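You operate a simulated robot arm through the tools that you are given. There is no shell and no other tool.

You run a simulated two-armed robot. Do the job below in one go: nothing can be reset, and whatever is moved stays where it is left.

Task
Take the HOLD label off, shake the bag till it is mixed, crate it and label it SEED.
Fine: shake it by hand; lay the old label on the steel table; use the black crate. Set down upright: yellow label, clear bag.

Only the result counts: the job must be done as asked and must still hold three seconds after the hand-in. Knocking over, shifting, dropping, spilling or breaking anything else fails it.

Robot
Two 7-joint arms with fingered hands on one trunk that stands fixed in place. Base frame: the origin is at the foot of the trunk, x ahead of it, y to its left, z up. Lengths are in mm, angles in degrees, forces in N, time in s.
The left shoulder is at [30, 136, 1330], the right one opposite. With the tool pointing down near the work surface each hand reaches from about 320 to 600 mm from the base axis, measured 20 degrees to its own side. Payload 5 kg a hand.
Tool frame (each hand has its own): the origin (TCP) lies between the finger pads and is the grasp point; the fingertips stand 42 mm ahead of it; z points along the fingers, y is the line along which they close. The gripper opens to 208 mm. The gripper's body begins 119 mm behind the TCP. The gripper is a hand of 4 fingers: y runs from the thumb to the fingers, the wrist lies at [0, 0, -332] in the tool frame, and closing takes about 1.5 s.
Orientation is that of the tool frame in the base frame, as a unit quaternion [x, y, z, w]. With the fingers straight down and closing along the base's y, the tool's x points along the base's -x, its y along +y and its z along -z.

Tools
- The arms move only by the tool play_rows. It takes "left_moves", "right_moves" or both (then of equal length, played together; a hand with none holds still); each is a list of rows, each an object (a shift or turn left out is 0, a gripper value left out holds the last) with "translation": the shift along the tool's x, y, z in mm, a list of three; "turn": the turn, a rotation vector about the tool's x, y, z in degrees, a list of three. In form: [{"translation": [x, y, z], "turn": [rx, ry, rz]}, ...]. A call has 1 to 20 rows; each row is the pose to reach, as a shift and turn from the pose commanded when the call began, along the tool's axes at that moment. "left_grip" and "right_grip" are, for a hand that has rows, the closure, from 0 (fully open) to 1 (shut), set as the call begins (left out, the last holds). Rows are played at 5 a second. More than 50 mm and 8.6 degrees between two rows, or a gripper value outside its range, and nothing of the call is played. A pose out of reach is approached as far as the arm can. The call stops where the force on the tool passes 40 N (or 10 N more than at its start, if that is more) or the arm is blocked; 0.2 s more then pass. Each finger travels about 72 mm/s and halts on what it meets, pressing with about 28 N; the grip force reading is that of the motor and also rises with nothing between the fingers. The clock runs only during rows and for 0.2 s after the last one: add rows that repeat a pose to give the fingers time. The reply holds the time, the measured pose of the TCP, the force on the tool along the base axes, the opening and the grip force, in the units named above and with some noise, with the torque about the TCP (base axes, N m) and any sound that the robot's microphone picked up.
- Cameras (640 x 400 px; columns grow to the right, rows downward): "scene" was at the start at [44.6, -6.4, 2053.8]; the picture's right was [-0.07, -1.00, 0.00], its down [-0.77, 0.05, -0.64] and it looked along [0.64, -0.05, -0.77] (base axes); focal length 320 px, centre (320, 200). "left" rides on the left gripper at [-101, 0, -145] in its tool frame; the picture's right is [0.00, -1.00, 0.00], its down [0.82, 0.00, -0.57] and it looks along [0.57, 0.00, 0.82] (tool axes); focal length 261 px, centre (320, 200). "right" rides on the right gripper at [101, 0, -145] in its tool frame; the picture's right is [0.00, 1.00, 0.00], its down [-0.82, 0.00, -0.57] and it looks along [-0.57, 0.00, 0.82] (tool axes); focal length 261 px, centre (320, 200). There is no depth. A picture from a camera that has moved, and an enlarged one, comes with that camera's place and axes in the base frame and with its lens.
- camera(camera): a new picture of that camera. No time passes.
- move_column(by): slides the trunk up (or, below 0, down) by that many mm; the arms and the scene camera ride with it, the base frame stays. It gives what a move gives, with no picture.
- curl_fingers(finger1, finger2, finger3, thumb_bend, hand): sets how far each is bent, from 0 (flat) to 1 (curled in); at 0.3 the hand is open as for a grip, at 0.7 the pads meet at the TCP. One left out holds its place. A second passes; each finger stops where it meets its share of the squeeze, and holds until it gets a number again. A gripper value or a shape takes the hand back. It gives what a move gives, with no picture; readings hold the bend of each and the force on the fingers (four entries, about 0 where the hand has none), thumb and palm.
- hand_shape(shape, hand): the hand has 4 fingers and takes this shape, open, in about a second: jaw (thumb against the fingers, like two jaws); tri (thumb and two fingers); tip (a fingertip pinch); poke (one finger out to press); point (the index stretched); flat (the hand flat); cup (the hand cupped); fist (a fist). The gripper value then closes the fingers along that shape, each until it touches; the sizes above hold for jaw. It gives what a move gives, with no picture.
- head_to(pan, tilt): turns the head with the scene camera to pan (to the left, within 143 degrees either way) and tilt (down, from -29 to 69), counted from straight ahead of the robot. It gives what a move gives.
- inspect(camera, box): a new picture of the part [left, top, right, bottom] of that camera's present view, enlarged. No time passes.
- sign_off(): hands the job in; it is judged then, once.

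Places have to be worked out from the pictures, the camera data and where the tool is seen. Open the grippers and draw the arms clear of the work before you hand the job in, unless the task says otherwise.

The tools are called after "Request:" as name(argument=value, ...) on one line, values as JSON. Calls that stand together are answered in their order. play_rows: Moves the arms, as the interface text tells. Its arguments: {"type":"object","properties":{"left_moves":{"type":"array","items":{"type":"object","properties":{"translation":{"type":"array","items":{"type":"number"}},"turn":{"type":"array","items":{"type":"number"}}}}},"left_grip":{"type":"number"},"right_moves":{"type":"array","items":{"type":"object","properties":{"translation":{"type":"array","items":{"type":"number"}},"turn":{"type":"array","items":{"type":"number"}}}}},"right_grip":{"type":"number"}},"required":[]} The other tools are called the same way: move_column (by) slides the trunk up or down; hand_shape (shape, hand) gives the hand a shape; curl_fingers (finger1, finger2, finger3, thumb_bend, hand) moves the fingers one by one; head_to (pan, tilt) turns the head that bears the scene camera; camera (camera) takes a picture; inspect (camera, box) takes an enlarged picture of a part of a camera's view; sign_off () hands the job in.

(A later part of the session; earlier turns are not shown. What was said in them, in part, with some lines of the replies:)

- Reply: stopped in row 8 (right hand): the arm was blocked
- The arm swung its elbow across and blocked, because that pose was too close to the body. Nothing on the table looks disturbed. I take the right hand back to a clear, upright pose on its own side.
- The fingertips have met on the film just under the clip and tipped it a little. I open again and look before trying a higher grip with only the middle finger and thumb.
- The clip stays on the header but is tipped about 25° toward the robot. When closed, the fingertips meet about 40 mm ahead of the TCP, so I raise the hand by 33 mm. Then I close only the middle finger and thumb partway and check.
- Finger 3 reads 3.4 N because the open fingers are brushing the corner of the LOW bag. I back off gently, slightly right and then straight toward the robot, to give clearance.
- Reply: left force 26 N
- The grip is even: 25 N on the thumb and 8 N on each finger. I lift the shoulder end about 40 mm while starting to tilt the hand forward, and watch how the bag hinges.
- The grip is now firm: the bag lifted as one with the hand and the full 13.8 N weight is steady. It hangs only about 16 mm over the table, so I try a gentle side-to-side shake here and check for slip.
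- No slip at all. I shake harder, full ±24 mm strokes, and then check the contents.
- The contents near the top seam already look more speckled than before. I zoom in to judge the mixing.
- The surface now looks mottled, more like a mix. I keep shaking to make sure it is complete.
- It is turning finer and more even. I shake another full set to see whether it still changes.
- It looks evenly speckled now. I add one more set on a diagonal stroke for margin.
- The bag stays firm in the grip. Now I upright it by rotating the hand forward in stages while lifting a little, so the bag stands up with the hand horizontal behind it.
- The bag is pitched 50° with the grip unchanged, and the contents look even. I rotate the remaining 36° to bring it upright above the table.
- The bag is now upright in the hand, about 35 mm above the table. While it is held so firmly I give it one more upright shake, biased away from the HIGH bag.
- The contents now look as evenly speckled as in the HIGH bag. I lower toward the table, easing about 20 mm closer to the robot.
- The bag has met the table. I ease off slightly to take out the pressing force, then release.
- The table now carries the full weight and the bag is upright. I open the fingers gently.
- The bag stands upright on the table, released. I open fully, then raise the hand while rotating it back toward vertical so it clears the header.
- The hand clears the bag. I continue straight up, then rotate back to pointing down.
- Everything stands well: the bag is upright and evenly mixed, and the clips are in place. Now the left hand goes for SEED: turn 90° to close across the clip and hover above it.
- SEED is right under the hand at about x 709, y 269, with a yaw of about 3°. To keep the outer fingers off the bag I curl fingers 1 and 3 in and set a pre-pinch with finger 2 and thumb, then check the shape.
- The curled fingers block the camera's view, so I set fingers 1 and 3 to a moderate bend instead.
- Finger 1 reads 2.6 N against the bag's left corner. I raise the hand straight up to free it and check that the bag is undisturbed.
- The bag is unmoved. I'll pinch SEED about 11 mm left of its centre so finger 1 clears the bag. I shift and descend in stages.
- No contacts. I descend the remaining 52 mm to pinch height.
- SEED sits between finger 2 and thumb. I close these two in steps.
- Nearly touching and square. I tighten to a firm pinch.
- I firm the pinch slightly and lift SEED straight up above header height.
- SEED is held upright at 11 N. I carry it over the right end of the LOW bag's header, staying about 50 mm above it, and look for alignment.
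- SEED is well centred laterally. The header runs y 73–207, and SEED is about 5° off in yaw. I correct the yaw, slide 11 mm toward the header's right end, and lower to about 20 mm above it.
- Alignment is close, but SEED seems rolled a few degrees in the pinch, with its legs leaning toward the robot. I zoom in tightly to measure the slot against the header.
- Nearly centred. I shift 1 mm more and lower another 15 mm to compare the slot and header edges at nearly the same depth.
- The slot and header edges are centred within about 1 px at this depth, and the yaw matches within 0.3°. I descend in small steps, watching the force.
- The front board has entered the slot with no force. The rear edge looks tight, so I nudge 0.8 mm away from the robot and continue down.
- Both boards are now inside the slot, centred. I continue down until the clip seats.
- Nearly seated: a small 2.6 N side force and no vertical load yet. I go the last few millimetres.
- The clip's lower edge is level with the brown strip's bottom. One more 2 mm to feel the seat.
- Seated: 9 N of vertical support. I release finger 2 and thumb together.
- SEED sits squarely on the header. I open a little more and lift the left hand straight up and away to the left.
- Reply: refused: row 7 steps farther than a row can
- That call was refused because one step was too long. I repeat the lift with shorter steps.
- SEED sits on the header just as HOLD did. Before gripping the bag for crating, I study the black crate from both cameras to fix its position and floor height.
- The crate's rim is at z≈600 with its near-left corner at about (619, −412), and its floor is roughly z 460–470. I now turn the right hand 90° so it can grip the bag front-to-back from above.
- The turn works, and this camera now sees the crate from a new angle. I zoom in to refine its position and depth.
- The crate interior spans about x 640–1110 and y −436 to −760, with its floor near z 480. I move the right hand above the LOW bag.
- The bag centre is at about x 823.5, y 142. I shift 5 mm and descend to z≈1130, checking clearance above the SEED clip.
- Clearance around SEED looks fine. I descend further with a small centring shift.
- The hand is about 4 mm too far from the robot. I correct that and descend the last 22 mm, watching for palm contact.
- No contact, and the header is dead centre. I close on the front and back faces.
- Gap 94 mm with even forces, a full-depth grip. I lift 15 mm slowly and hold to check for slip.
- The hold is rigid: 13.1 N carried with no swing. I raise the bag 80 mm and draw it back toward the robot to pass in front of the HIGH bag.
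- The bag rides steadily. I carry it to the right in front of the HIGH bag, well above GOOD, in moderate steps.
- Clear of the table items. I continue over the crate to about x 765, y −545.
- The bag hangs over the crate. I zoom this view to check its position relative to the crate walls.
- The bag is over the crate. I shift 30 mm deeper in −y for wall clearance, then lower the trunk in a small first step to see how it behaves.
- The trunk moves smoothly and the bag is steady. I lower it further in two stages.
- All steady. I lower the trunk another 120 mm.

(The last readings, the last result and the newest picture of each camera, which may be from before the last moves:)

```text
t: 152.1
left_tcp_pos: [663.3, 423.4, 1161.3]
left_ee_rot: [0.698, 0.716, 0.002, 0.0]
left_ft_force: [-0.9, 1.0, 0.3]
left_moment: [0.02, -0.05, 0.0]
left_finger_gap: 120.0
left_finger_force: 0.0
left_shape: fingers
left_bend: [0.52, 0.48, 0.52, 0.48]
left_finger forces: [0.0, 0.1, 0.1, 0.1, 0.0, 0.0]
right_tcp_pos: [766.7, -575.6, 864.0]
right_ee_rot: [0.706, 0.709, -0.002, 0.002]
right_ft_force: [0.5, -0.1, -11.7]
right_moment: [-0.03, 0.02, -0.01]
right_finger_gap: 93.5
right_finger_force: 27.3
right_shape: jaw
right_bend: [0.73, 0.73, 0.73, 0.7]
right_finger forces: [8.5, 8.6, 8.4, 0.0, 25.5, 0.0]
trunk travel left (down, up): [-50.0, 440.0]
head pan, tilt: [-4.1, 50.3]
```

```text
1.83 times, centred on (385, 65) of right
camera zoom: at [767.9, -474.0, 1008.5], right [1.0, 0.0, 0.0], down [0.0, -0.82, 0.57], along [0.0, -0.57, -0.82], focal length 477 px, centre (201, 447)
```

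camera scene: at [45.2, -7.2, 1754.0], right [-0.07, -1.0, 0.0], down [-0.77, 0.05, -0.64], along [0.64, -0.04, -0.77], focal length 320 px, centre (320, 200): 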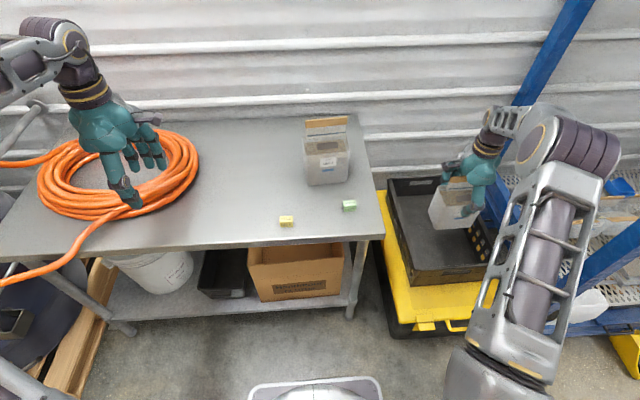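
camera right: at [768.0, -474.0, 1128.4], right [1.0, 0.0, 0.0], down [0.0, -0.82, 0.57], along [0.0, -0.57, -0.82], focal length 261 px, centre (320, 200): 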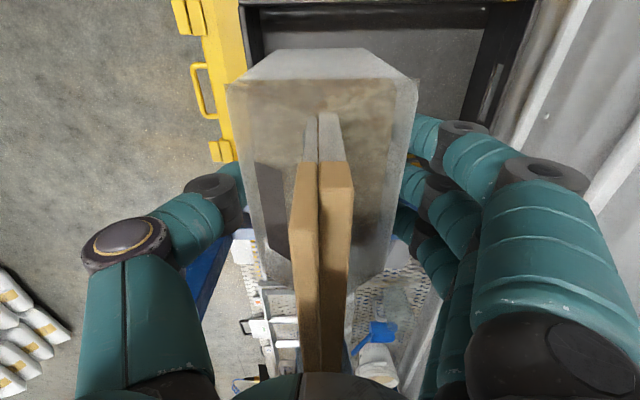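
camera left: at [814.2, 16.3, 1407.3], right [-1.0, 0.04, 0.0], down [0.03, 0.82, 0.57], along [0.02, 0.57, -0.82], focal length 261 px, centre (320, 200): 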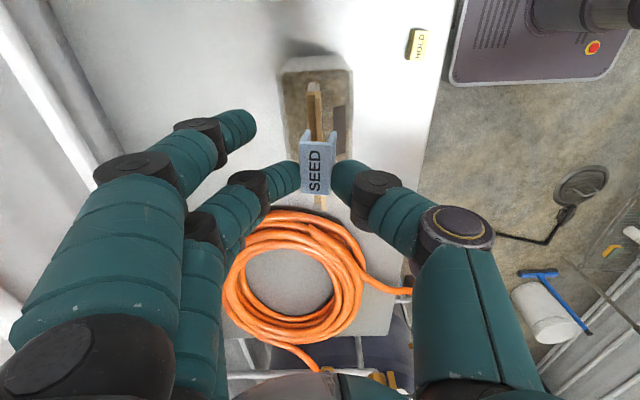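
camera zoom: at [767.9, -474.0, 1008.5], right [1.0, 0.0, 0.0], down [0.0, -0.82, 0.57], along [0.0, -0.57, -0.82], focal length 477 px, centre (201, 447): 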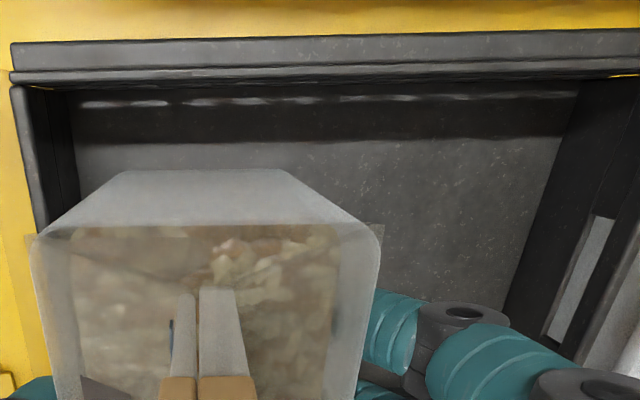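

The crate's inner walls are at about y −455 and x 650, and the dark band is only a shadow. I shift the bag 20 mm further in and lower it with the arm to just above the floor.

Request:
play_rows(right_moves=[{"translation": [0, 8, 0]}, {"translation": [0, 18, 8]}, {"translation": [0, 20, 25]}, {"translation": [0, 20, 45]}, {"translation": [0, 20, 65]}, {"translation": [0, 20, 85]}, {"translation": [0, 20, 105]}, {"translation": [0, 20, 125]}, {"translation": [0, 20, 145]}, {"translation": [0, 20, 165]}, {"translation": [0, 20, 180]}, {"translation": [0, 20, 190]}, {"translation": [0, 20, 190]}])

Request:
camera(camera="scene")

Request:
inspect(camera="scene", box=[370, 150, 510, 310])

Request:
camera(camera="right")

```text
t: 154.9
left_tcp_pos: [663.7, 424.8, 1160.7]
left_ee_rot: [0.697, 0.717, 0.001, 0.0]
left_ft_force: [0.0, 0.6, -0.3]
left_moment: [0.01, -0.06, 0.0]
left_finger_gap: 120.1
left_finger_force: 0.1
left_shape: fingers
left_bend: [0.52, 0.48, 0.52, 0.48]
left_finger forces: [0.0, 0.0, 0.0, 0.0, 0.0, 0.0]
right_tcp_pos: [785.4, -577.7, 673.8]
right_ee_rot: [0.706, 0.708, -0.001, 0.001]
right_ft_force: [-0.6, 0.7, -12.7]
right_moment: [-0.02, 0.05, -0.03]
right_finger_gap: 93.6
right_finger_force: 28.1
right_shape: jaw
right_bend: [0.73, 0.73, 0.73, 0.7]
right_finger forces: [8.6, 8.6, 8.5, 0.1, 25.6, 0.1]
trunk travel left (down, up): [-50.0, 440.0]
head pan, tilt: [-4.1, 50.3]
```

```text
taken
camera scene: at [45.5, -7.1, 1753.8], right [-0.07, -1.0, 0.0], down [-0.77, 0.05, -0.64], along [0.64, -0.04, -0.77], focal length 320 px, centre (320, 200)
```

scene: 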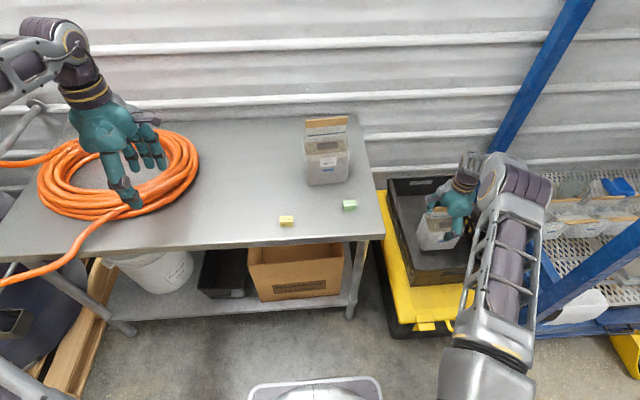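

```text
2.50 times, centred on (440, 230) of scene
camera zoom: at [45.5, -7.1, 1753.8], right [-0.07, -1.0, 0.0], down [-0.77, 0.05, -0.64], along [0.64, -0.04, -0.77], focal length 800 px, centre (20, 125)
```

zoom: 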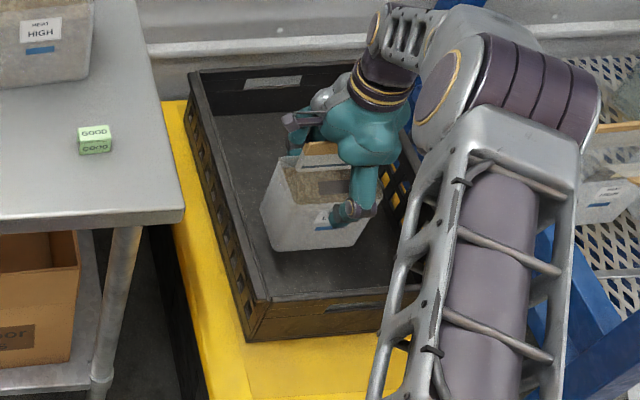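

```text
taken
camera right: at [787.5, -474.4, 817.3], right [1.0, 0.0, 0.0], down [0.0, -0.82, 0.57], along [0.0, -0.57, -0.82], focal length 261 px, centre (320, 200)
```

right: 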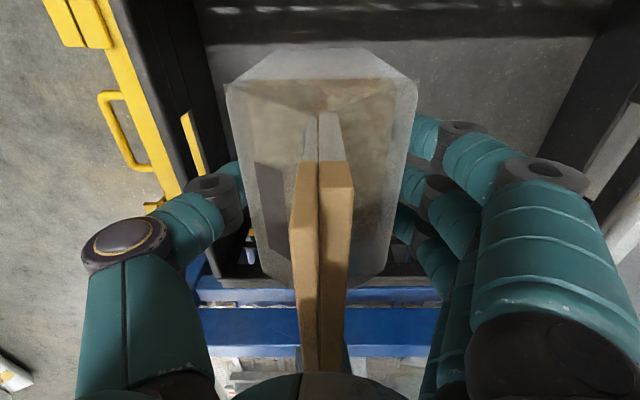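

The bag is inside the walls. I lower slowly toward the floor.

Request:
play_rows(right_moves=[{"translation": [0, 0, 7]}, {"translation": [0, 0, 14]}, {"translation": [0, 0, 21]}, {"translation": [0, 0, 28]}, {"translation": [0, 0, 33]}, {"translation": [0, 0, 33]}])

Request:
inspect(camera="scene", box=[370, 150, 510, 310])

```text
t: 156.3
left_tcp_pos: [663.6, 424.1, 1160.6]
left_ee_rot: [0.698, 0.716, 0.001, -0.002]
left_ft_force: [-1.0, -0.8, -0.7]
left_moment: [0.01, 0.02, 0.02]
left_finger_gap: 119.9
left_finger_force: 0.1
left_shape: fingers
left_bend: [0.52, 0.48, 0.52, 0.48]
left_finger forces: [0.0, 0.0, 0.0, 0.0, 0.0, 0.0]
right_tcp_pos: [786.7, -578.0, 640.7]
right_ee_rot: [0.706, 0.708, -0.002, 0.001]
right_ft_force: [0.3, 0.3, -13.0]
right_moment: [-0.01, 0.07, -0.03]
right_finger_gap: 93.8
right_finger_force: 28.2
right_shape: jaw
right_bend: [0.73, 0.73, 0.73, 0.7]
right_finger forces: [8.6, 8.6, 8.5, 0.0, 25.6, 0.1]
trunk travel left (down, up): [-50.0, 440.0]
head pan, tilt: [-4.1, 50.3]
```

```text
2.50 times, centred on (440, 230) of scene
camera zoom: at [45.7, -7.2, 1753.7], right [-0.07, -1.0, 0.0], down [-0.77, 0.05, -0.64], along [0.64, -0.04, -0.77], focal length 800 px, centre (20, 125)
```

zoom: 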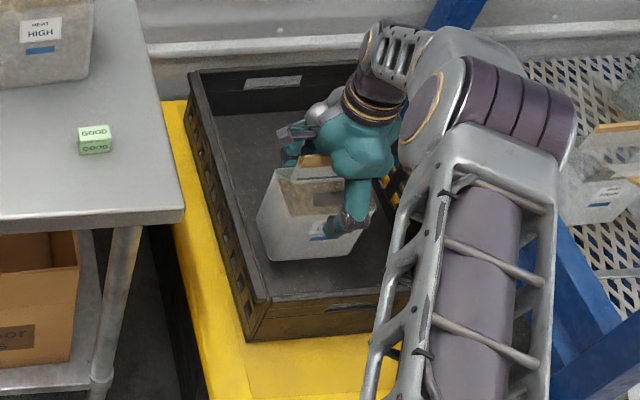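

Still free-hanging at bottom z≈497. I continue in 3 mm steps until the floor takes weight.

Request:
play_rows(right_moves=[{"translation": [0, 0, 3]}, {"translation": [0, 0, 6]}, {"translation": [0, 0, 9]}, {"translation": [0, 0, 9]}])

```text
t: 157.3
left_tcp_pos: [663.0, 425.2, 1160.6]
left_ee_rot: [0.697, 0.717, 0.0, -0.001]
left_ft_force: [-0.1, 0.3, -0.2]
left_moment: [-0.01, 0.0, 0.03]
left_finger_gap: 120.0
left_finger_force: 0.1
left_shape: fingers
left_bend: [0.52, 0.48, 0.52, 0.48]
left_finger forces: [0.0, 0.1, 0.0, 0.0, 0.1, 0.0]
right_tcp_pos: [786.0, -575.8, 630.2]
right_ee_rot: [0.706, 0.708, -0.002, 0.002]
right_ft_force: [-0.1, 0.3, -12.8]
right_moment: [-0.03, 0.05, -0.02]
right_finger_gap: 93.8
right_finger_force: 27.4
right_shape: jaw
right_bend: [0.73, 0.73, 0.73, 0.7]
right_finger forces: [8.5, 8.6, 8.5, 0.1, 25.6, 0.1]
trunk travel left (down, up): [-50.0, 440.0]
head pan, tilt: [-4.1, 50.3]
```

Not yet on the floor, so I keep going down in small steps.

Request:
play_rows(right_moves=[{"translation": [0, 0, 3]}, {"translation": [0, 0, 6]}, {"translation": [0, 0, 9]}, {"translation": [0, 0, 9]}])

```text
t: 158.3
left_tcp_pos: [663.6, 425.6, 1160.3]
left_ee_rot: [0.698, 0.716, 0.001, -0.001]
left_ft_force: [0.1, 0.4, -0.4]
left_moment: [-0.01, 0.03, -0.01]
left_finger_gap: 120.0
left_finger_force: 0.0
left_shape: fingers
left_bend: [0.52, 0.48, 0.52, 0.48]
left_finger forces: [0.1, 0.0, 0.1, 0.0, 0.0, 0.1]
right_tcp_pos: [786.1, -575.7, 621.1]
right_ee_rot: [0.706, 0.708, -0.001, 0.002]
right_ft_force: [0.1, -0.4, -12.9]
right_moment: [-0.05, 0.07, -0.01]
right_finger_gap: 93.6
right_finger_force: 28.9
right_shape: jaw
right_bend: [0.73, 0.73, 0.73, 0.7]
right_finger forces: [8.5, 8.6, 8.4, 0.0, 25.6, 0.1]
trunk travel left (down, up): [-50.0, 440.0]
head pan, tilt: [-4.1, 50.3]
```

I check clearance of the thumb over the near wall before going lower.

Request:
inspect(camera="scene", box=[390, 170, 490, 290])

Request:
camera(camera="right")

```text
3.33 times, centred on (440, 230) of scene
camera zoom: at [45.7, -7.2, 1753.7], right [-0.07, -1.0, 0.0], down [-0.77, 0.05, -0.64], along [0.64, -0.04, -0.77], focal length 1066 px, centre (-80, 100)
```

zoom: 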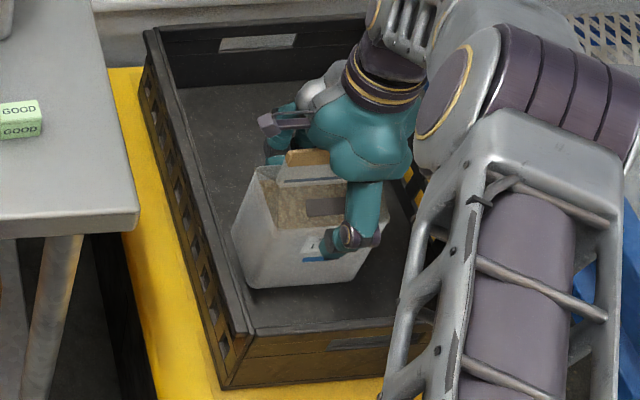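

```text
taken
camera right: at [787.5, -474.2, 765.7], right [1.0, 0.0, 0.0], down [0.0, -0.82, 0.57], along [0.0, -0.57, -0.82], focal length 261 px, centre (320, 200)
```

right: 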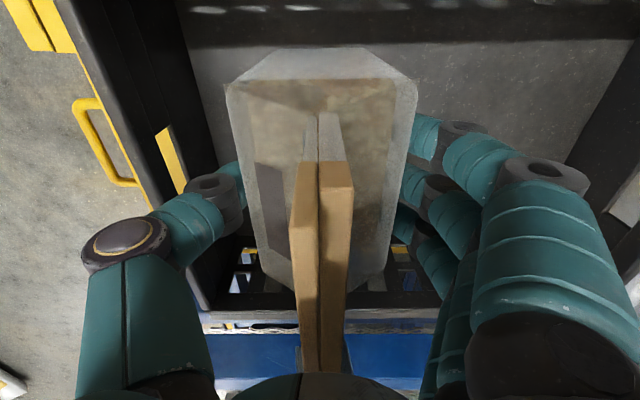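

Thumb and forearm are clear of the walls. I continue lowering.

Request:
play_rows(right_moves=[{"translation": [0, 0, 3]}, {"translation": [0, 0, 6]}, {"translation": [0, 0, 9]}, {"translation": [0, 0, 9]}])

```text
t: 159.3
left_tcp_pos: [664.5, 425.7, 1160.4]
left_ee_rot: [0.697, 0.717, 0.0, -0.001]
left_ft_force: [0.4, -0.2, -0.1]
left_moment: [-0.01, 0.02, 0.0]
left_finger_gap: 120.1
left_finger_force: 0.1
left_shape: fingers
left_bend: [0.52, 0.48, 0.52, 0.48]
left_finger forces: [0.0, 0.0, 0.0, 0.0, 0.0, 0.0]
right_tcp_pos: [785.6, -575.2, 612.4]
right_ee_rot: [0.706, 0.708, -0.001, 0.001]
right_ft_force: [0.3, 0.2, -12.7]
right_moment: [0.0, 0.06, 0.0]
right_finger_gap: 93.8
right_finger_force: 27.8
right_shape: jaw
right_bend: [0.73, 0.73, 0.73, 0.7]
right_finger forces: [8.6, 8.7, 8.5, 0.0, 25.5, 0.0]
trunk travel left (down, up): [-50.0, 440.0]
head pan, tilt: [-4.1, 50.3]
```

Still hanging freely; another 9 mm.

Request:
play_rows(right_moves=[{"translation": [0, 0, 3]}, {"translation": [0, 0, 6]}, {"translation": [0, 0, 9]}, {"translation": [0, 0, 9]}])

```text
t: 160.3
left_tcp_pos: [665.4, 425.1, 1161.1]
left_ee_rot: [0.698, 0.716, 0.001, -0.001]
left_ft_force: [-0.2, 0.0, -0.5]
left_moment: [0.02, 0.0, -0.02]
left_finger_gap: 119.9
left_finger_force: 0.0
left_shape: fingers
left_bend: [0.52, 0.48, 0.52, 0.48]
left_finger forces: [0.0, 0.0, 0.1, 0.1, 0.0, 0.1]
right_tcp_pos: [785.5, -576.0, 604.5]
right_ee_rot: [0.706, 0.708, -0.002, 0.002]
right_ft_force: [0.5, 0.2, -12.6]
right_moment: [-0.02, 0.04, -0.02]
right_finger_gap: 93.7
right_finger_force: 27.9
right_shape: jaw
right_bend: [0.73, 0.73, 0.73, 0.7]
right_finger forces: [8.6, 8.6, 8.4, 0.0, 25.6, 0.1]
trunk travel left (down, up): [-50.0, 440.0]
head pan, tilt: [-4.1, 50.3]
```

I re-measure the crate with a closer look, since the floor should be near.

Request:
inspect(camera="scene", box=[400, 230, 470, 300])

Request:
inspect(camera="right", box=[180, 180, 440, 380])

```text
5.71 times, centred on (435, 265) of scene
camera zoom: at [45.6, -7.2, 1753.8], right [-0.07, -1.0, 0.0], down [-0.77, 0.05, -0.64], along [0.64, -0.04, -0.77], focal length 1828 px, centre (-337, -171)
```

zoom: 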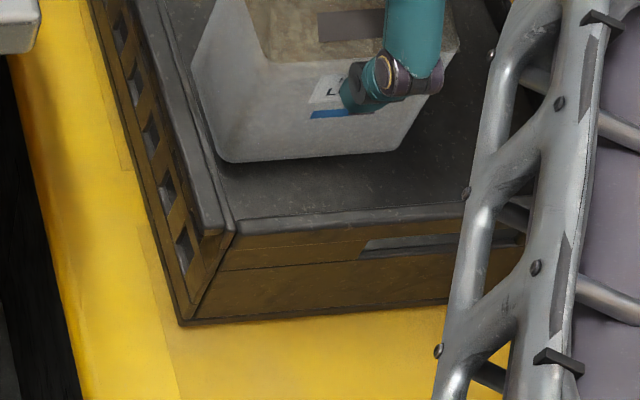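

```text
2.00 times, centred on (310, 280) of right
camera zoom: at [787.8, -474.2, 747.9], right [1.0, 0.0, 0.0], down [0.0, -0.82, 0.57], along [0.0, -0.57, -0.82], focal length 521 px, centre (340, 40)
```

zoom: 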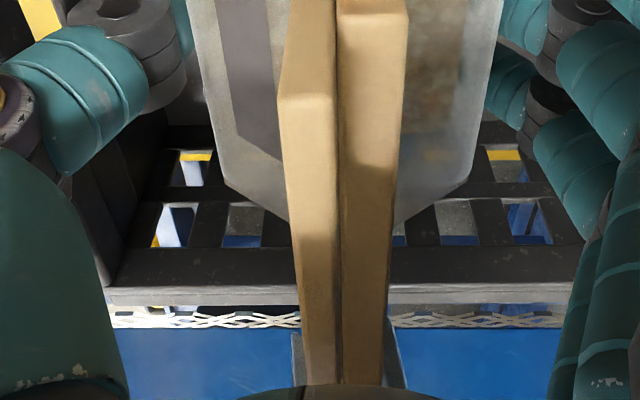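

The bag's bottom is at about z 460 and the crate stands on the lid at about 450, so the floor is just below. I continue in 2 mm steps.

Request:
play_rows(right_moves=[{"translation": [0, 0, 2]}, {"translation": [0, 0, 4]}, {"translation": [0, 0, 6]}, {"translation": [0, 0, 6]}])

```text
t: 161.3
left_tcp_pos: [662.6, 424.2, 1160.9]
left_ee_rot: [0.697, 0.717, 0.001, -0.001]
left_ft_force: [0.2, 0.0, -0.2]
left_moment: [-0.01, 0.0, 0.0]
left_finger_gap: 120.0
left_finger_force: 0.1
left_shape: fingers
left_bend: [0.52, 0.48, 0.52, 0.48]
left_finger forces: [0.0, 0.0, 0.0, 0.0, 0.1, 0.0]
right_tcp_pos: [785.7, -576.0, 598.0]
right_ee_rot: [0.706, 0.709, -0.002, 0.001]
right_ft_force: [0.0, 0.8, -12.8]
right_moment: [-0.02, 0.05, -0.04]
right_finger_gap: 93.4
right_finger_force: 28.2
right_shape: jaw
right_bend: [0.73, 0.73, 0.73, 0.7]
right_finger forces: [8.5, 8.6, 8.5, 0.1, 25.6, 0.0]
trunk travel left (down, up): [-50.0, 440.0]
head pan, tilt: [-4.1, 50.3]
```

Still free; 6 mm more.

Request:
play_rows(right_moves=[{"translation": [0, 0, 2]}, {"translation": [0, 0, 4]}, {"translation": [0, 0, 6]}, {"translation": [0, 0, 6]}])

Request:
inspect(camera="scene", box=[400, 200, 470, 270])

```text
t: 162.3
left_tcp_pos: [663.7, 424.9, 1160.3]
left_ee_rot: [0.697, 0.717, 0.0, -0.001]
left_ft_force: [0.7, -0.9, 0.4]
left_moment: [-0.02, -0.03, -0.01]
left_finger_gap: 120.1
left_finger_force: 0.0
left_shape: fingers
left_bend: [0.52, 0.48, 0.52, 0.48]
left_finger forces: [0.0, 0.0, 0.0, 0.0, 0.0, 0.0]
right_tcp_pos: [788.3, -576.5, 593.2]
right_ee_rot: [0.706, 0.708, -0.001, 0.001]
right_ft_force: [0.3, -0.1, -12.6]
right_moment: [0.0, 0.06, 0.01]
right_finger_gap: 93.7
right_finger_force: 28.0
right_shape: jaw
right_bend: [0.73, 0.73, 0.73, 0.7]
right_finger forces: [8.6, 8.6, 8.4, 0.0, 25.6, 0.0]
trunk travel left (down, up): [-50.0, 440.0]
head pan, tilt: [-4.1, 50.3]
```

```text
5.71 times, centred on (435, 235) of scene
camera zoom: at [45.7, -7.2, 1753.7], right [-0.07, -1.0, 0.0], down [-0.77, 0.05, -0.64], along [0.64, -0.04, -0.77], focal length 1828 px, centre (-337, 0)
```

zoom: 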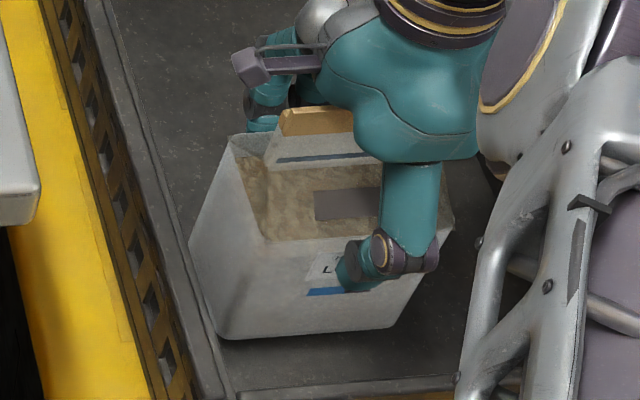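

Contact not reached yet (bottom ≈ z 448). I continue with small steps.

Request:
play_rows(right_moves=[{"translation": [0, 0, 3]}, {"translation": [0, 0, 6]}, {"translation": [0, 0, 9]}, {"translation": [0, 0, 9]}])

```text
t: 163.3
left_tcp_pos: [662.9, 425.0, 1160.3]
left_ee_rot: [0.698, 0.716, 0.0, -0.001]
left_ft_force: [0.3, 0.0, -0.7]
left_moment: [0.01, 0.01, -0.02]
left_finger_gap: 120.0
left_finger_force: 0.1
left_shape: fingers
left_bend: [0.52, 0.48, 0.52, 0.48]
left_finger forces: [0.0, 0.0, 0.0, 0.1, 0.0, 0.1]
right_tcp_pos: [786.8, -577.1, 583.2]
right_ee_rot: [0.706, 0.708, -0.001, 0.001]
right_ft_force: [-0.2, 1.0, -12.8]
right_moment: [0.01, 0.03, 0.02]
right_finger_gap: 93.6
right_finger_force: 28.2
right_shape: jaw
right_bend: [0.73, 0.73, 0.73, 0.7]
right_finger forces: [8.6, 8.7, 8.6, 0.0, 25.6, 0.0]
trunk travel left (down, up): [-50.0, 440.0]
head pan, tilt: [-4.1, 50.3]
```

Before going further I want a better floor estimate, so I look closely at the crate's far corner and near wall from the lowered scene camera.

Request:
inspect(camera="scene", box=[370, 165, 460, 225])

Request:
inspect(camera="scene", box=[370, 220, 470, 320])

Request:
camera(camera="right")

```text
6.67 times, centred on (415, 195) of scene
camera zoom: at [45.7, -7.2, 1753.8], right [-0.07, -1.0, 0.0], down [-0.77, 0.05, -0.64], along [0.64, -0.04, -0.77], focal length 2133 px, centre (-313, 233)
```

zoom: 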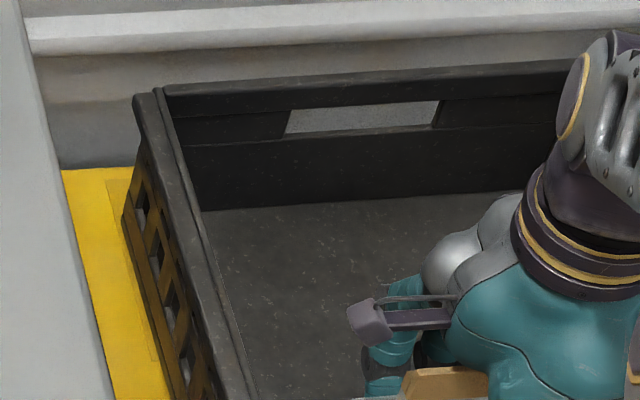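

```text
4.00 times, centred on (420, 270) of scene
camera zoom: at [45.7, -7.2, 1753.8], right [-0.07, -1.0, 0.0], down [-0.77, 0.05, -0.64], along [0.64, -0.04, -0.77], focal length 1280 px, centre (-80, -80)
```

zoom: 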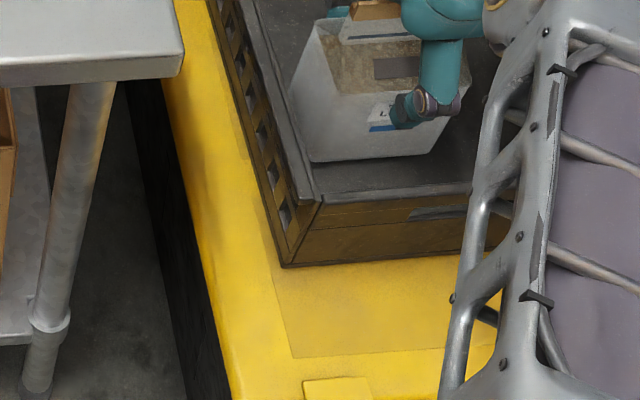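

```text
taken
camera right: at [788.3, -475.1, 727.6], right [1.0, 0.0, 0.0], down [0.0, -0.82, 0.57], along [0.0, -0.57, -0.82], focal length 261 px, centre (320, 200)
```

right: 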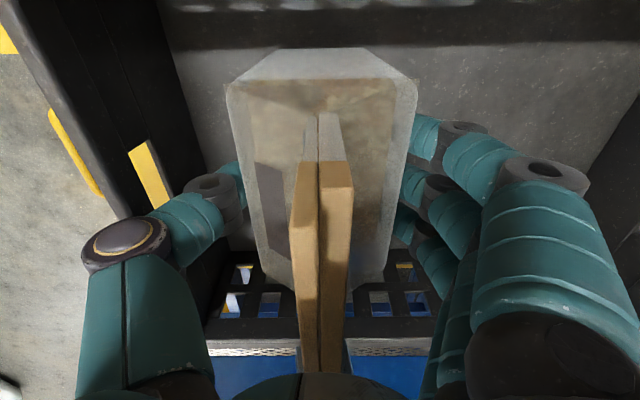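

From the far and right walls the floor comes out at z≈449±8, so contact must be very near. I continue in 2 mm steps.

Request:
play_rows(right_moves=[{"translation": [0, 0, 2]}, {"translation": [0, 0, 4]}, {"translation": [0, 0, 6]}, {"translation": [0, 0, 6]}])

```text
t: 164.3
left_tcp_pos: [664.0, 426.1, 1159.4]
left_ee_rot: [0.698, 0.716, 0.001, 0.0]
left_ft_force: [0.1, -0.1, 0.1]
left_moment: [0.01, -0.02, 0.02]
left_finger_gap: 119.9
left_finger_force: 0.1
left_shape: fingers
left_bend: [0.52, 0.48, 0.52, 0.48]
left_finger forces: [0.1, 0.0, 0.1, 0.0, 0.0, 0.0]
right_tcp_pos: [786.2, -575.3, 578.6]
right_ee_rot: [0.706, 0.708, -0.002, 0.001]
right_ft_force: [-0.3, 0.4, -13.2]
right_moment: [-0.02, 0.05, 0.02]
right_finger_gap: 93.7
right_finger_force: 27.7
right_shape: jaw
right_bend: [0.73, 0.73, 0.73, 0.7]
right_finger forces: [8.7, 8.7, 8.4, 0.0, 25.7, 0.0]
trunk travel left (down, up): [-50.0, 440.0]
head pan, tilt: [-4.1, 50.3]
```

Not yet; another 6 mm.

Request:
play_rows(right_moves=[{"translation": [0, 0, 2]}, {"translation": [0, 0, 4]}, {"translation": [0, 0, 6]}, {"translation": [0, 0, 6]}])

Request:
inspect(camera="scene", box=[400, 200, 470, 270])

Request:
camera(camera="right")

```text
t: 165.3
left_tcp_pos: [663.4, 425.0, 1159.5]
left_ee_rot: [0.697, 0.717, 0.001, 0.0]
left_ft_force: [-0.1, -0.1, 0.2]
left_moment: [0.01, -0.03, 0.02]
left_finger_gap: 119.8
left_finger_force: 0.0
left_shape: fingers
left_bend: [0.52, 0.48, 0.52, 0.48]
left_finger forces: [0.0, 0.0, 0.0, 0.0, 0.1, 0.0]
right_tcp_pos: [786.6, -576.2, 571.4]
right_ee_rot: [0.706, 0.708, -0.001, 0.001]
right_ft_force: [0.0, 0.4, -13.0]
right_moment: [-0.02, 0.03, 0.02]
right_finger_gap: 93.6
right_finger_force: 28.5
right_shape: jaw
right_bend: [0.73, 0.73, 0.73, 0.7]
right_finger forces: [8.5, 8.7, 8.5, 0.1, 25.6, 0.1]
trunk travel left (down, up): [-50.0, 440.0]
head pan, tilt: [-4.1, 50.3]
```

```text
5.71 times, centred on (435, 235) of scene
camera zoom: at [45.7, -7.2, 1753.7], right [-0.07, -1.0, 0.0], down [-0.77, 0.05, -0.64], along [0.64, -0.04, -0.77], focal length 1828 px, centre (-337, 0)
```

zoom: 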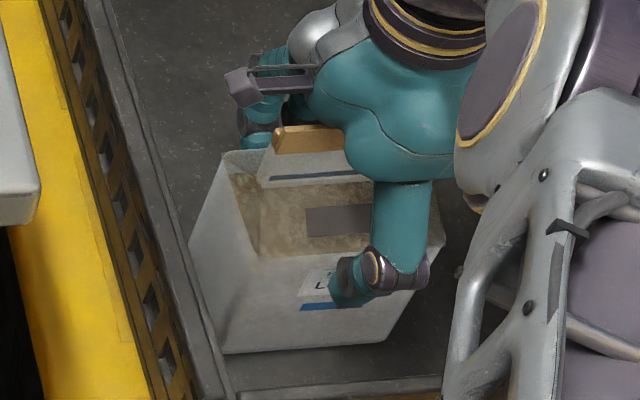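

```text
taken
camera right: at [787.8, -474.6, 715.5], right [1.0, 0.0, 0.0], down [0.0, -0.82, 0.57], along [0.0, -0.57, -0.82], focal length 261 px, centre (320, 200)
```

right: 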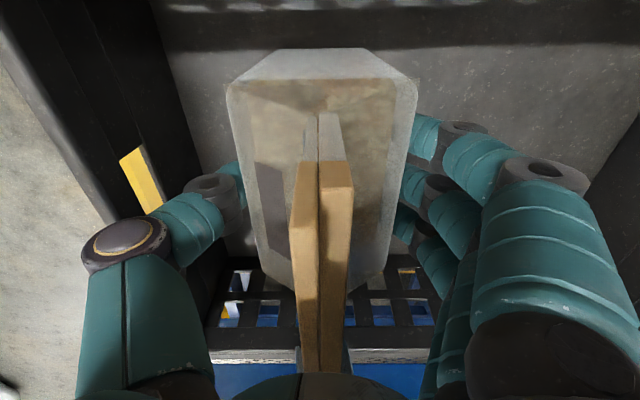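

Measured rim z≈583. The floor must be a bit lower than estimated, so I keep lowering in small steps.

Request:
play_rows(right_moves=[{"translation": [0, 0, 2]}, {"translation": [0, 0, 4]}, {"translation": [0, 0, 6]}, {"translation": [0, 0, 8]}, {"translation": [0, 0, 8]}])

```text
t: 166.5
left_tcp_pos: [662.1, 425.9, 1161.8]
left_ee_rot: [0.697, 0.717, 0.0, 0.001]
left_ft_force: [0.9, 0.1, 1.0]
left_moment: [-0.03, 0.02, 0.01]
left_finger_gap: 119.8
left_finger_force: 0.1
left_shape: fingers
left_bend: [0.52, 0.48, 0.52, 0.48]
left_finger forces: [0.1, 0.0, 0.1, 0.0, 0.1, 0.0]
right_tcp_pos: [786.5, -576.9, 566.1]
right_ee_rot: [0.705, 0.709, -0.001, 0.003]
right_ft_force: [-2.7, 2.6, 14.9]
right_moment: [0.11, 0.32, 0.0]
right_finger_gap: 93.7
right_finger_force: 27.7
right_shape: jaw
right_bend: [0.73, 0.73, 0.73, 0.7]
right_finger forces: [9.3, 9.2, 8.9, 0.1, 30.3, 0.0]
trunk travel left (down, up): [-50.0, 440.0]
head pan, tilt: [-4.1, 50.3]
```

Contact: the floor is now pushing up. I ease up 2 mm and check that it really is the bag's base carrying load.

Request:
play_rows(right_moves=[{"translation": [0, 0, -1]}, {"translation": [0, 0, -2]}, {"translation": [0, 0, -2]}])

Request:
inspect(camera="scene", box=[400, 200, 470, 270])

Request:
camera(camera="right")

```text
t: 167.3
left_tcp_pos: [663.0, 425.0, 1160.5]
left_ee_rot: [0.697, 0.717, 0.001, 0.0]
left_ft_force: [0.0, 0.4, -0.2]
left_moment: [0.03, 0.01, -0.04]
left_finger_gap: 120.0
left_finger_force: 0.0
left_shape: fingers
left_bend: [0.52, 0.48, 0.52, 0.48]
left_finger forces: [0.0, 0.0, 0.0, 0.1, 0.1, 0.1]
right_tcp_pos: [787.3, -577.7, 567.3]
right_ee_rot: [0.706, 0.708, 0.0, 0.004]
right_ft_force: [2.9, -4.9, 13.1]
right_moment: [-0.08, -0.13, -0.02]
right_finger_gap: 93.7
right_finger_force: 28.3
right_shape: jaw
right_bend: [0.73, 0.73, 0.73, 0.7]
right_finger forces: [10.5, 10.5, 10.1, 0.0, 28.1, 0.0]
trunk travel left (down, up): [-50.0, 440.0]
head pan, tilt: [-4.1, 50.3]
```

```text
5.71 times, centred on (435, 235) of scene
camera zoom: at [43.9, -6.0, 1753.9], right [-0.07, -1.0, 0.0], down [-0.77, 0.05, -0.64], along [0.64, -0.05, -0.77], focal length 1828 px, centre (-337, 0)
```

zoom: 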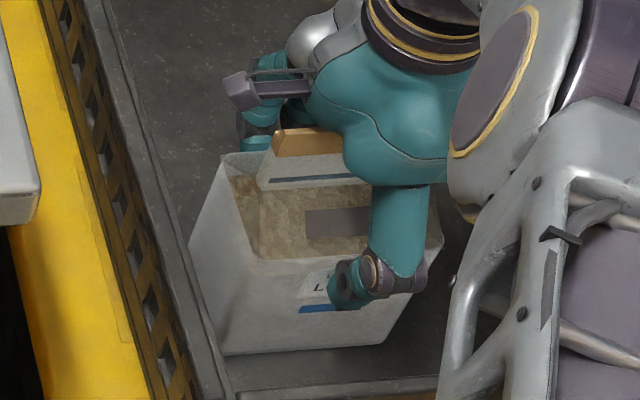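

```text
taken
camera right: at [787.6, -474.7, 711.2], right [1.0, 0.0, 0.0], down [0.0, -0.82, 0.58], along [0.0, -0.58, -0.82], focal length 261 px, centre (320, 200)
```

right: 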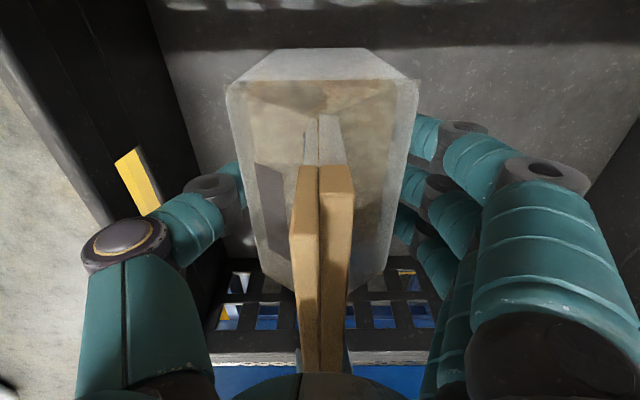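

Still 13 N of upward load. I ease up another 3 mm.

Request:
play_rows(right_moves=[{"translation": [0, 0, -1.5]}, {"translation": [0, 0, -3]}, {"translation": [0, 0, -3]}, {"translation": [0, 0, -3]}])

```text
t: 168.3
left_tcp_pos: [663.0, 425.0, 1161.4]
left_ee_rot: [0.698, 0.716, 0.002, 0.0]
left_ft_force: [0.5, 0.4, -0.5]
left_moment: [-0.01, 0.02, -0.04]
left_finger_gap: 119.9
left_finger_force: 0.0
left_shape: fingers
left_bend: [0.52, 0.48, 0.52, 0.48]
left_finger forces: [0.0, 0.0, 0.1, 0.0, 0.0, 0.1]
right_tcp_pos: [786.4, -576.2, 567.5]
right_ee_rot: [0.705, 0.709, -0.001, 0.001]
right_ft_force: [0.0, -1.2, -6.4]
right_moment: [-0.01, -0.29, -0.09]
right_finger_gap: 93.9
right_finger_force: 27.9
right_shape: jaw
right_bend: [0.73, 0.73, 0.73, 0.7]
right_finger forces: [9.3, 9.3, 9.2, 0.1, 26.9, 0.0]
trunk travel left (down, up): [-50.0, 440.0]
head pan, tilt: [-4.1, 50.3]
```

The floor carries about half the weight, so the bag's base is on it. I open the hand just slightly to release.

Request:
play_rows(right_grip=0.47, right_moves=[{"translation": [0, 0, 0]}, {"translation": [0, 0, 0]}, {"translation": [0, 0, 0]}, {"translation": [0, 0, 0]}])

Request:
camera(camera="right")

Request:
inspect(camera="scene", box=[400, 200, 470, 270])

```text
t: 169.3
left_tcp_pos: [663.6, 425.6, 1160.4]
left_ee_rot: [0.698, 0.716, 0.0, 0.002]
left_ft_force: [-0.2, -0.3, 0.2]
left_moment: [0.04, 0.05, 0.02]
left_finger_gap: 120.2
left_finger_force: 0.1
left_shape: fingers
left_bend: [0.52, 0.48, 0.52, 0.48]
left_finger forces: [0.0, 0.0, 0.0, 0.0, 0.0, 0.1]
right_tcp_pos: [786.9, -576.5, 568.9]
right_ee_rot: [0.706, 0.708, -0.001, 0.002]
right_ft_force: [0.0, -0.2, -0.8]
right_moment: [0.0, -0.01, -0.02]
right_finger_gap: 109.0
right_finger_force: 0.2
right_shape: jaw
right_bend: [0.72, 0.72, 0.72, 0.7]
right_finger forces: [0.1, 0.0, 0.0, 0.0, 0.0, 0.1]
trunk travel left (down, up): [-50.0, 440.0]
head pan, tilt: [-4.1, 50.3]
```

```text
taken
camera right: at [787.7, -474.5, 713.5], right [1.0, 0.0, 0.0], down [0.0, -0.82, 0.57], along [0.0, -0.57, -0.82], focal length 261 px, centre (320, 200)
```

right: 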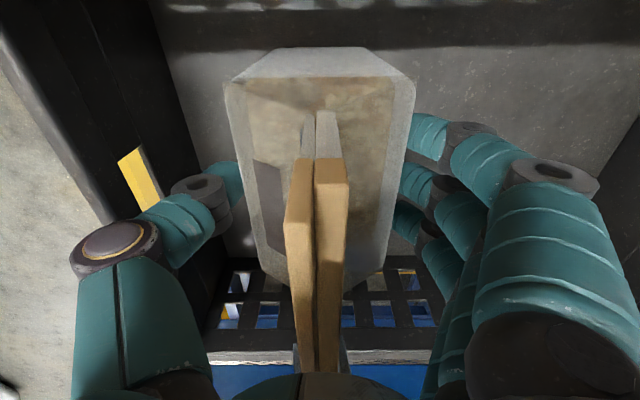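

```text
5.71 times, centred on (435, 235) of scene
camera zoom: at [44.8, -6.5, 1753.8], right [-0.07, -1.0, 0.0], down [-0.77, 0.05, -0.64], along [0.64, -0.05, -0.77], focal length 1828 px, centre (-337, 0)
```

zoom: 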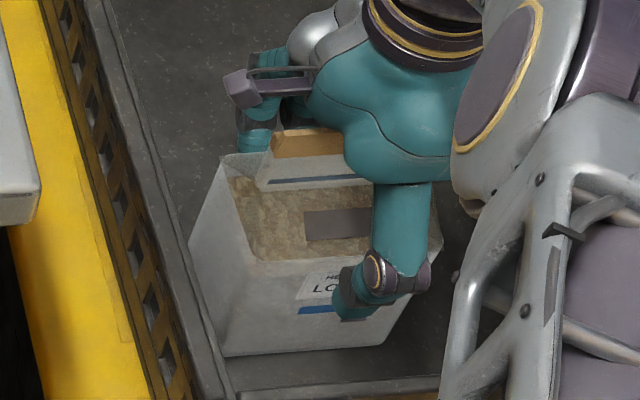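

The bag stands on its own in the crate. I open a little more for clearance and then lift the hand straight up.

Request:
play_rows(right_grip=0.38, right_moves=[{"translation": [0, 0, 0]}, {"translation": [0, 0, 0]}, {"translation": [0, 0, 0]}])

Request:
camera(camera="right")

```text
t: 170.1
left_tcp_pos: [663.3, 425.0, 1160.4]
left_ee_rot: [0.698, 0.716, 0.0, 0.001]
left_ft_force: [0.0, -0.3, 0.3]
left_moment: [-0.01, 0.0, -0.01]
left_finger_gap: 119.9
left_finger_force: 0.1
left_shape: fingers
left_bend: [0.52, 0.48, 0.52, 0.48]
left_finger forces: [0.0, 0.0, 0.1, 0.0, 0.1, 0.1]
right_tcp_pos: [786.3, -576.1, 569.9]
right_ee_rot: [0.706, 0.708, -0.001, 0.002]
right_ft_force: [-0.3, -0.4, 0.6]
right_moment: [-0.01, -0.02, 0.0]
right_finger_gap: 128.3
right_finger_force: 0.1
right_shape: jaw
right_bend: [0.32, 0.32, 0.32, 0.68]
right_finger forces: [0.1, 0.0, 0.1, 0.1, 0.0, 0.0]
trunk travel left (down, up): [-50.0, 440.0]
head pan, tilt: [-4.1, 50.3]
```

```text
taken
camera right: at [787.6, -474.5, 713.5], right [1.0, 0.0, 0.0], down [0.0, -0.82, 0.57], along [0.0, -0.57, -0.82], focal length 261 px, centre (320, 200)
```

right: 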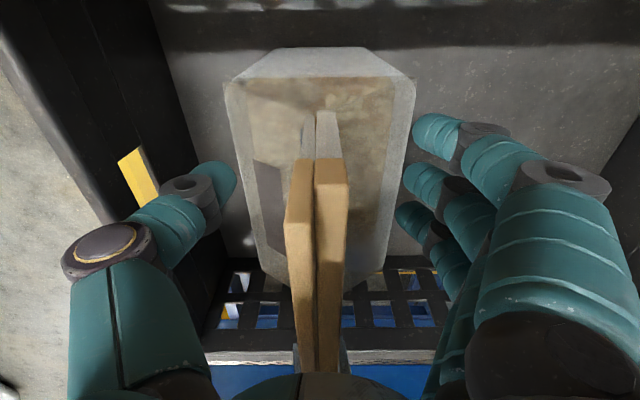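

Fingers are clear on both sides. I lift straight up, gently at first.

Request:
play_rows(right_moves=[{"translation": [0, 0, -8]}, {"translation": [0, 0, -20]}, {"translation": [0, 0, -40]}, {"translation": [0, 0, -65]}, {"translation": [0, 0, -95]}, {"translation": [0, 0, -130]}, {"translation": [0, 0, -165]}, {"translation": [0, 0, -200]}, {"translation": [0, 0, -240]}, {"translation": [0, 0, -280]}])

Request:
camera(camera="right")

Request:
inspect(camera="scene", box=[370, 150, 510, 310])

```text
t: 172.3
left_tcp_pos: [662.4, 426.4, 1160.6]
left_ee_rot: [0.697, 0.717, 0.0, 0.001]
left_ft_force: [-0.1, 0.6, -0.5]
left_moment: [-0.05, -0.12, -0.01]
left_finger_gap: 119.7
left_finger_force: 0.0
left_shape: fingers
left_bend: [0.52, 0.48, 0.52, 0.48]
left_finger forces: [0.0, 0.1, 0.0, 0.0, 0.0, 0.1]
right_tcp_pos: [783.2, -574.7, 848.7]
right_ee_rot: [0.705, 0.709, -0.001, 0.001]
right_ft_force: [-0.2, 1.5, -1.0]
right_moment: [-0.12, -0.09, 0.02]
right_finger_gap: 128.3
right_finger_force: 0.0
right_shape: jaw
right_bend: [0.31, 0.31, 0.31, 0.68]
right_finger forces: [0.0, 0.0, 0.0, 0.1, 0.0, 0.0]
trunk travel left (down, up): [-50.0, 440.0]
head pan, tilt: [-4.1, 50.3]
```

```text
taken
camera right: at [785.6, -472.0, 993.1], right [1.0, 0.0, 0.0], down [0.0, -0.82, 0.57], along [0.0, -0.57, -0.82], focal length 261 px, centre (320, 200)
```

right: 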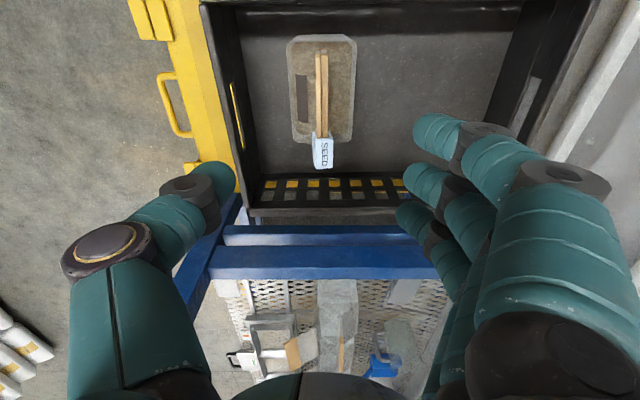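

```text
2.50 times, centred on (440, 230) of scene
camera zoom: at [43.6, -5.8, 1753.9], right [-0.07, -1.0, 0.0], down [-0.77, 0.05, -0.64], along [0.64, -0.05, -0.77], focal length 800 px, centre (20, 125)
```

zoom: 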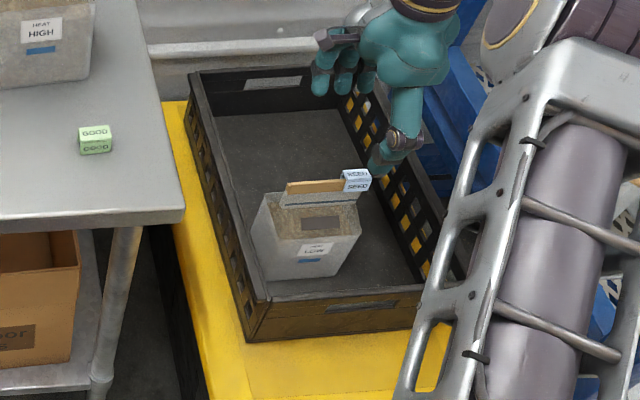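

The bag stands upright in the black crate with SEED on its header. I check the clip closely, then raise the trunk to bring the arms clear.

Request:
inspect(camera="right", box=[270, 20, 380, 190])

Request:
inspect(camera="scene", box=[415, 200, 475, 260])

```text
2.35 times, centred on (325, 105) of right
camera zoom: at [785.6, -472.0, 993.1], right [1.0, 0.0, 0.0], down [0.0, -0.82, 0.57], along [0.0, -0.57, -0.82], focal length 613 px, centre (308, 424)
```

zoom: 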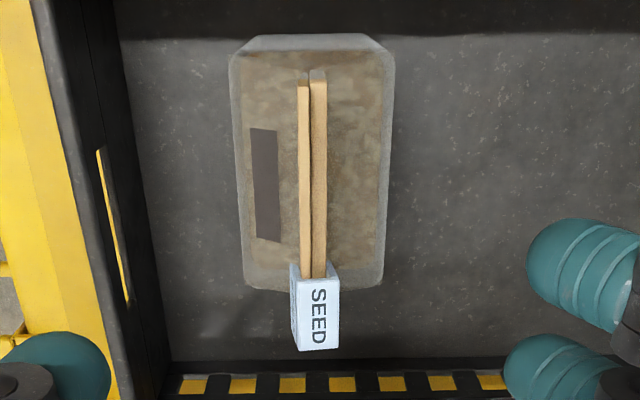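

```text
6.67 times, centred on (445, 230) of scene
camera zoom: at [43.6, -5.8, 1753.9], right [-0.07, -1.0, 0.0], down [-0.77, 0.05, -0.64], along [0.64, -0.05, -0.77], focal length 2133 px, centre (-513, 0)
```

zoom: 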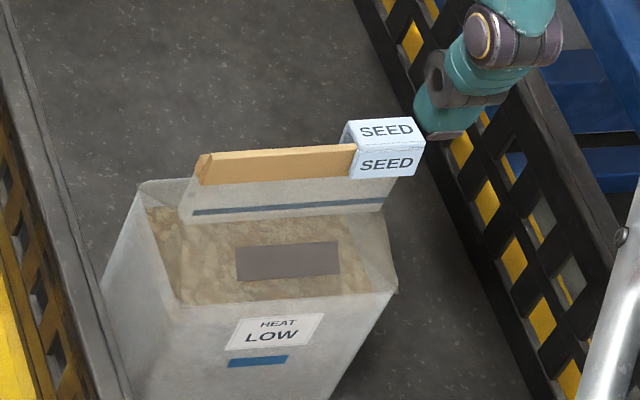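

SEED sits securely on the header, the bag is upright, and the crate is unmoved. I raise the trunk back up.

Request:
move_column(by=300)

Request:
camera(camera="scene")

```text
t: 175.3
left_tcp_pos: [662.3, 425.1, 1461.0]
left_ee_rot: [0.697, 0.717, 0.0, 0.001]
left_ft_force: [-0.8, 0.7, 0.6]
left_moment: [0.02, 0.01, -0.01]
left_finger_gap: 120.1
left_finger_force: 0.2
left_shape: fingers
left_bend: [0.52, 0.48, 0.52, 0.48]
left_finger forces: [0.1, 0.1, 0.0, 0.0, 0.1, 0.1]
right_tcp_pos: [786.0, -574.7, 1147.9]
right_ee_rot: [0.706, 0.709, -0.001, 0.001]
right_ft_force: [-0.8, -0.3, -0.2]
right_moment: [0.02, -0.03, -0.01]
right_finger_gap: 128.4
right_finger_force: 0.1
right_shape: jaw
right_bend: [0.31, 0.31, 0.31, 0.68]
right_finger forces: [0.0, 0.0, 0.0, 0.0, 0.0, 0.0]
trunk travel left (down, up): [-350.0, 140.0]
head pan, tilt: [-4.1, 50.3]
```

```text
taken
camera scene: at [45.0, -6.5, 2053.6], right [-0.07, -1.0, 0.0], down [-0.77, 0.05, -0.64], along [0.64, -0.05, -0.77], focal length 320 px, centre (320, 200)
```

scene: 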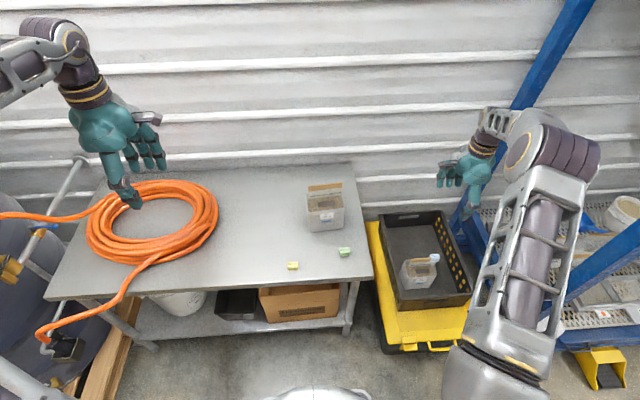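

I draw the right hand up and back to its side and open both hands fully.

Request:
play_rows(left_grip=0, right_grip=0, left_moves=[{"translation": [0, 0, 0]}, {"translation": [0, 0, 0]}, {"translation": [0, 0, 0]}, {"translation": [0, 0, 0]}, {"translation": [0, 0, 0]}, {"translation": [0, 0, 0]}, {"translation": [0, 0, 0]}, {"translation": [0, 0, 0]}, {"translation": [0, 0, 0]}, {"translation": [0, 0, 0]}, {"translation": [0, 0, 0]}, {"translation": [0, 0, 0]}], right_moves=[{"translation": [10, -4, -40]}, {"translation": [30, -12, -80]}, {"translation": [60, -25, -110]}, {"translation": [92, -39, -137]}, {"translation": [125, -53, -163]}, {"translation": [158, -67, -188]}, {"translation": [192, -81, -212]}, {"translation": [227, -96, -234]}, {"translation": [262, -111, -255]}, {"translation": [297, -126, -275]}, {"translation": [330, -140, -293]}, {"translation": [345, -146, -302]}])

Request:
camera(camera="scene")

Request:
inspect(camera="scene", box=[370, 190, 500, 330])

Request:
inspect(camera="scene", box=[220, 170, 380, 290])

```text
t: 177.9
left_tcp_pos: [664.1, 424.5, 1460.6]
left_ee_rot: [0.698, 0.716, 0.0, 0.001]
left_ft_force: [0.1, -0.4, -0.4]
left_moment: [-0.01, -0.04, 0.0]
left_finger_gap: 207.5
left_finger_force: 0.1
left_shape: jaw
left_bend: [0.3, 0.3, 0.3, 0.3]
left_finger forces: [0.0, 0.0, 0.0, 0.1, 0.1, 0.1]
right_tcp_pos: [636.6, -229.1, 1448.5]
right_ee_rot: [0.706, 0.708, -0.001, 0.002]
right_ft_force: [-0.1, 0.3, 0.5]
right_moment: [-0.01, -0.01, -0.02]
right_finger_gap: 208.2
right_finger_force: 0.1
right_shape: jaw
right_bend: [0.3, 0.3, 0.3, 0.3]
right_finger forces: [0.0, 0.1, 0.1, 0.1, 0.0, 0.1]
trunk travel left (down, up): [-350.0, 140.0]
head pan, tilt: [-4.1, 50.3]
```

```text
taken
camera scene: at [44.3, -6.1, 2053.8], right [-0.07, -1.0, 0.0], down [-0.77, 0.05, -0.64], along [0.64, -0.05, -0.77], focal length 320 px, centre (320, 200)
```

scene: 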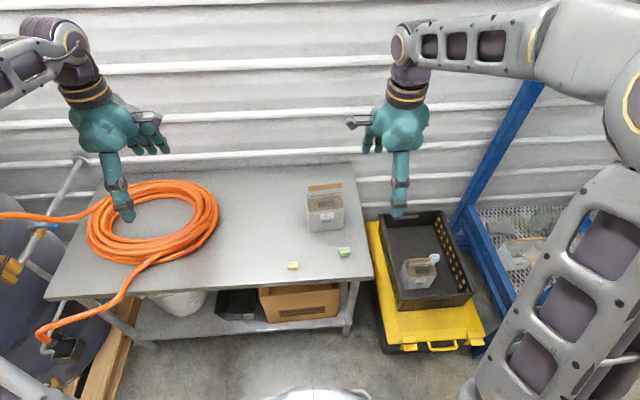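

```text
2.86 times, centred on (435, 260) of scene
camera zoom: at [44.3, -6.1, 2053.8], right [-0.07, -1.0, 0.0], down [-0.77, 0.05, -0.64], along [0.64, -0.05, -0.77], focal length 914 px, centre (-9, 29)
```

zoom: 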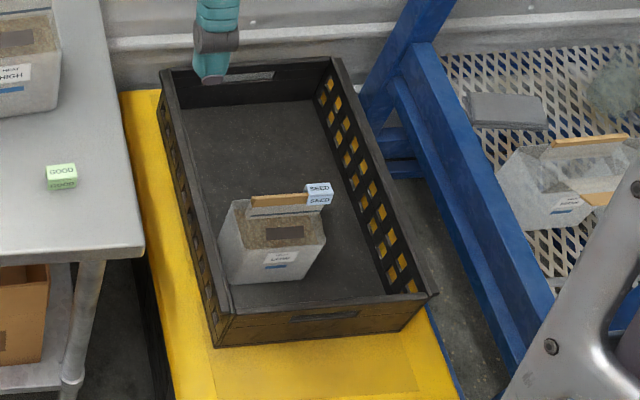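

```text
3.33 times, centred on (300, 230) of scene
camera zoom: at [44.3, -6.1, 2053.8], right [-0.07, -1.0, 0.0], down [-0.77, 0.05, -0.64], along [0.64, -0.05, -0.77], focal length 1066 px, centre (387, 100)
```

zoom: 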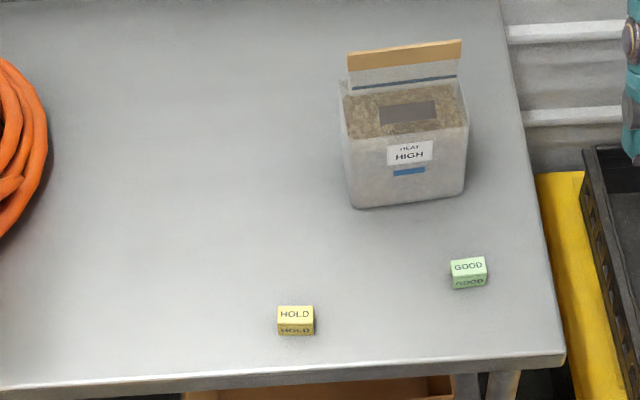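

Final check: the bag stands upright in the black crate with SEED on it, and its contents look evenly mixed. HOLD stands upright on the steel table, and the HIGH bag, GOOD clip and hose are where they were. Both hands are open and clear, so I hand the job in.

Request:
sign_off()

```text
The job is handed in.
```

The LOW bag is in the black crate, standing upright with the SEED clip on its header. The job is handed in; the result of the check has not come back.

- **HOLD label:** taken off the LOW bag and standing upright near the front edge of the steel table.
- **Mixing:** I shook the bag by hand in several sets. Its contents changed from separate brown and white patches to an even speckle, like the HIGH bag. I judged "mixed" by eye only.
- **Slip:** on the first lift the bag slid out of the right hand and fell a few centimetres onto the table, landing on its back. It looked intact. I stood it up again, shook it and used a firmer grip for crating.
- **SEED label:** placed on the header's right end and still on it in the crate. It may overhang the end by a few millimetres.
- **Everything else:** the HIGH bag, the GOOD clip, the hose and the crate look unmoved. Both hands are open and clear of the work.
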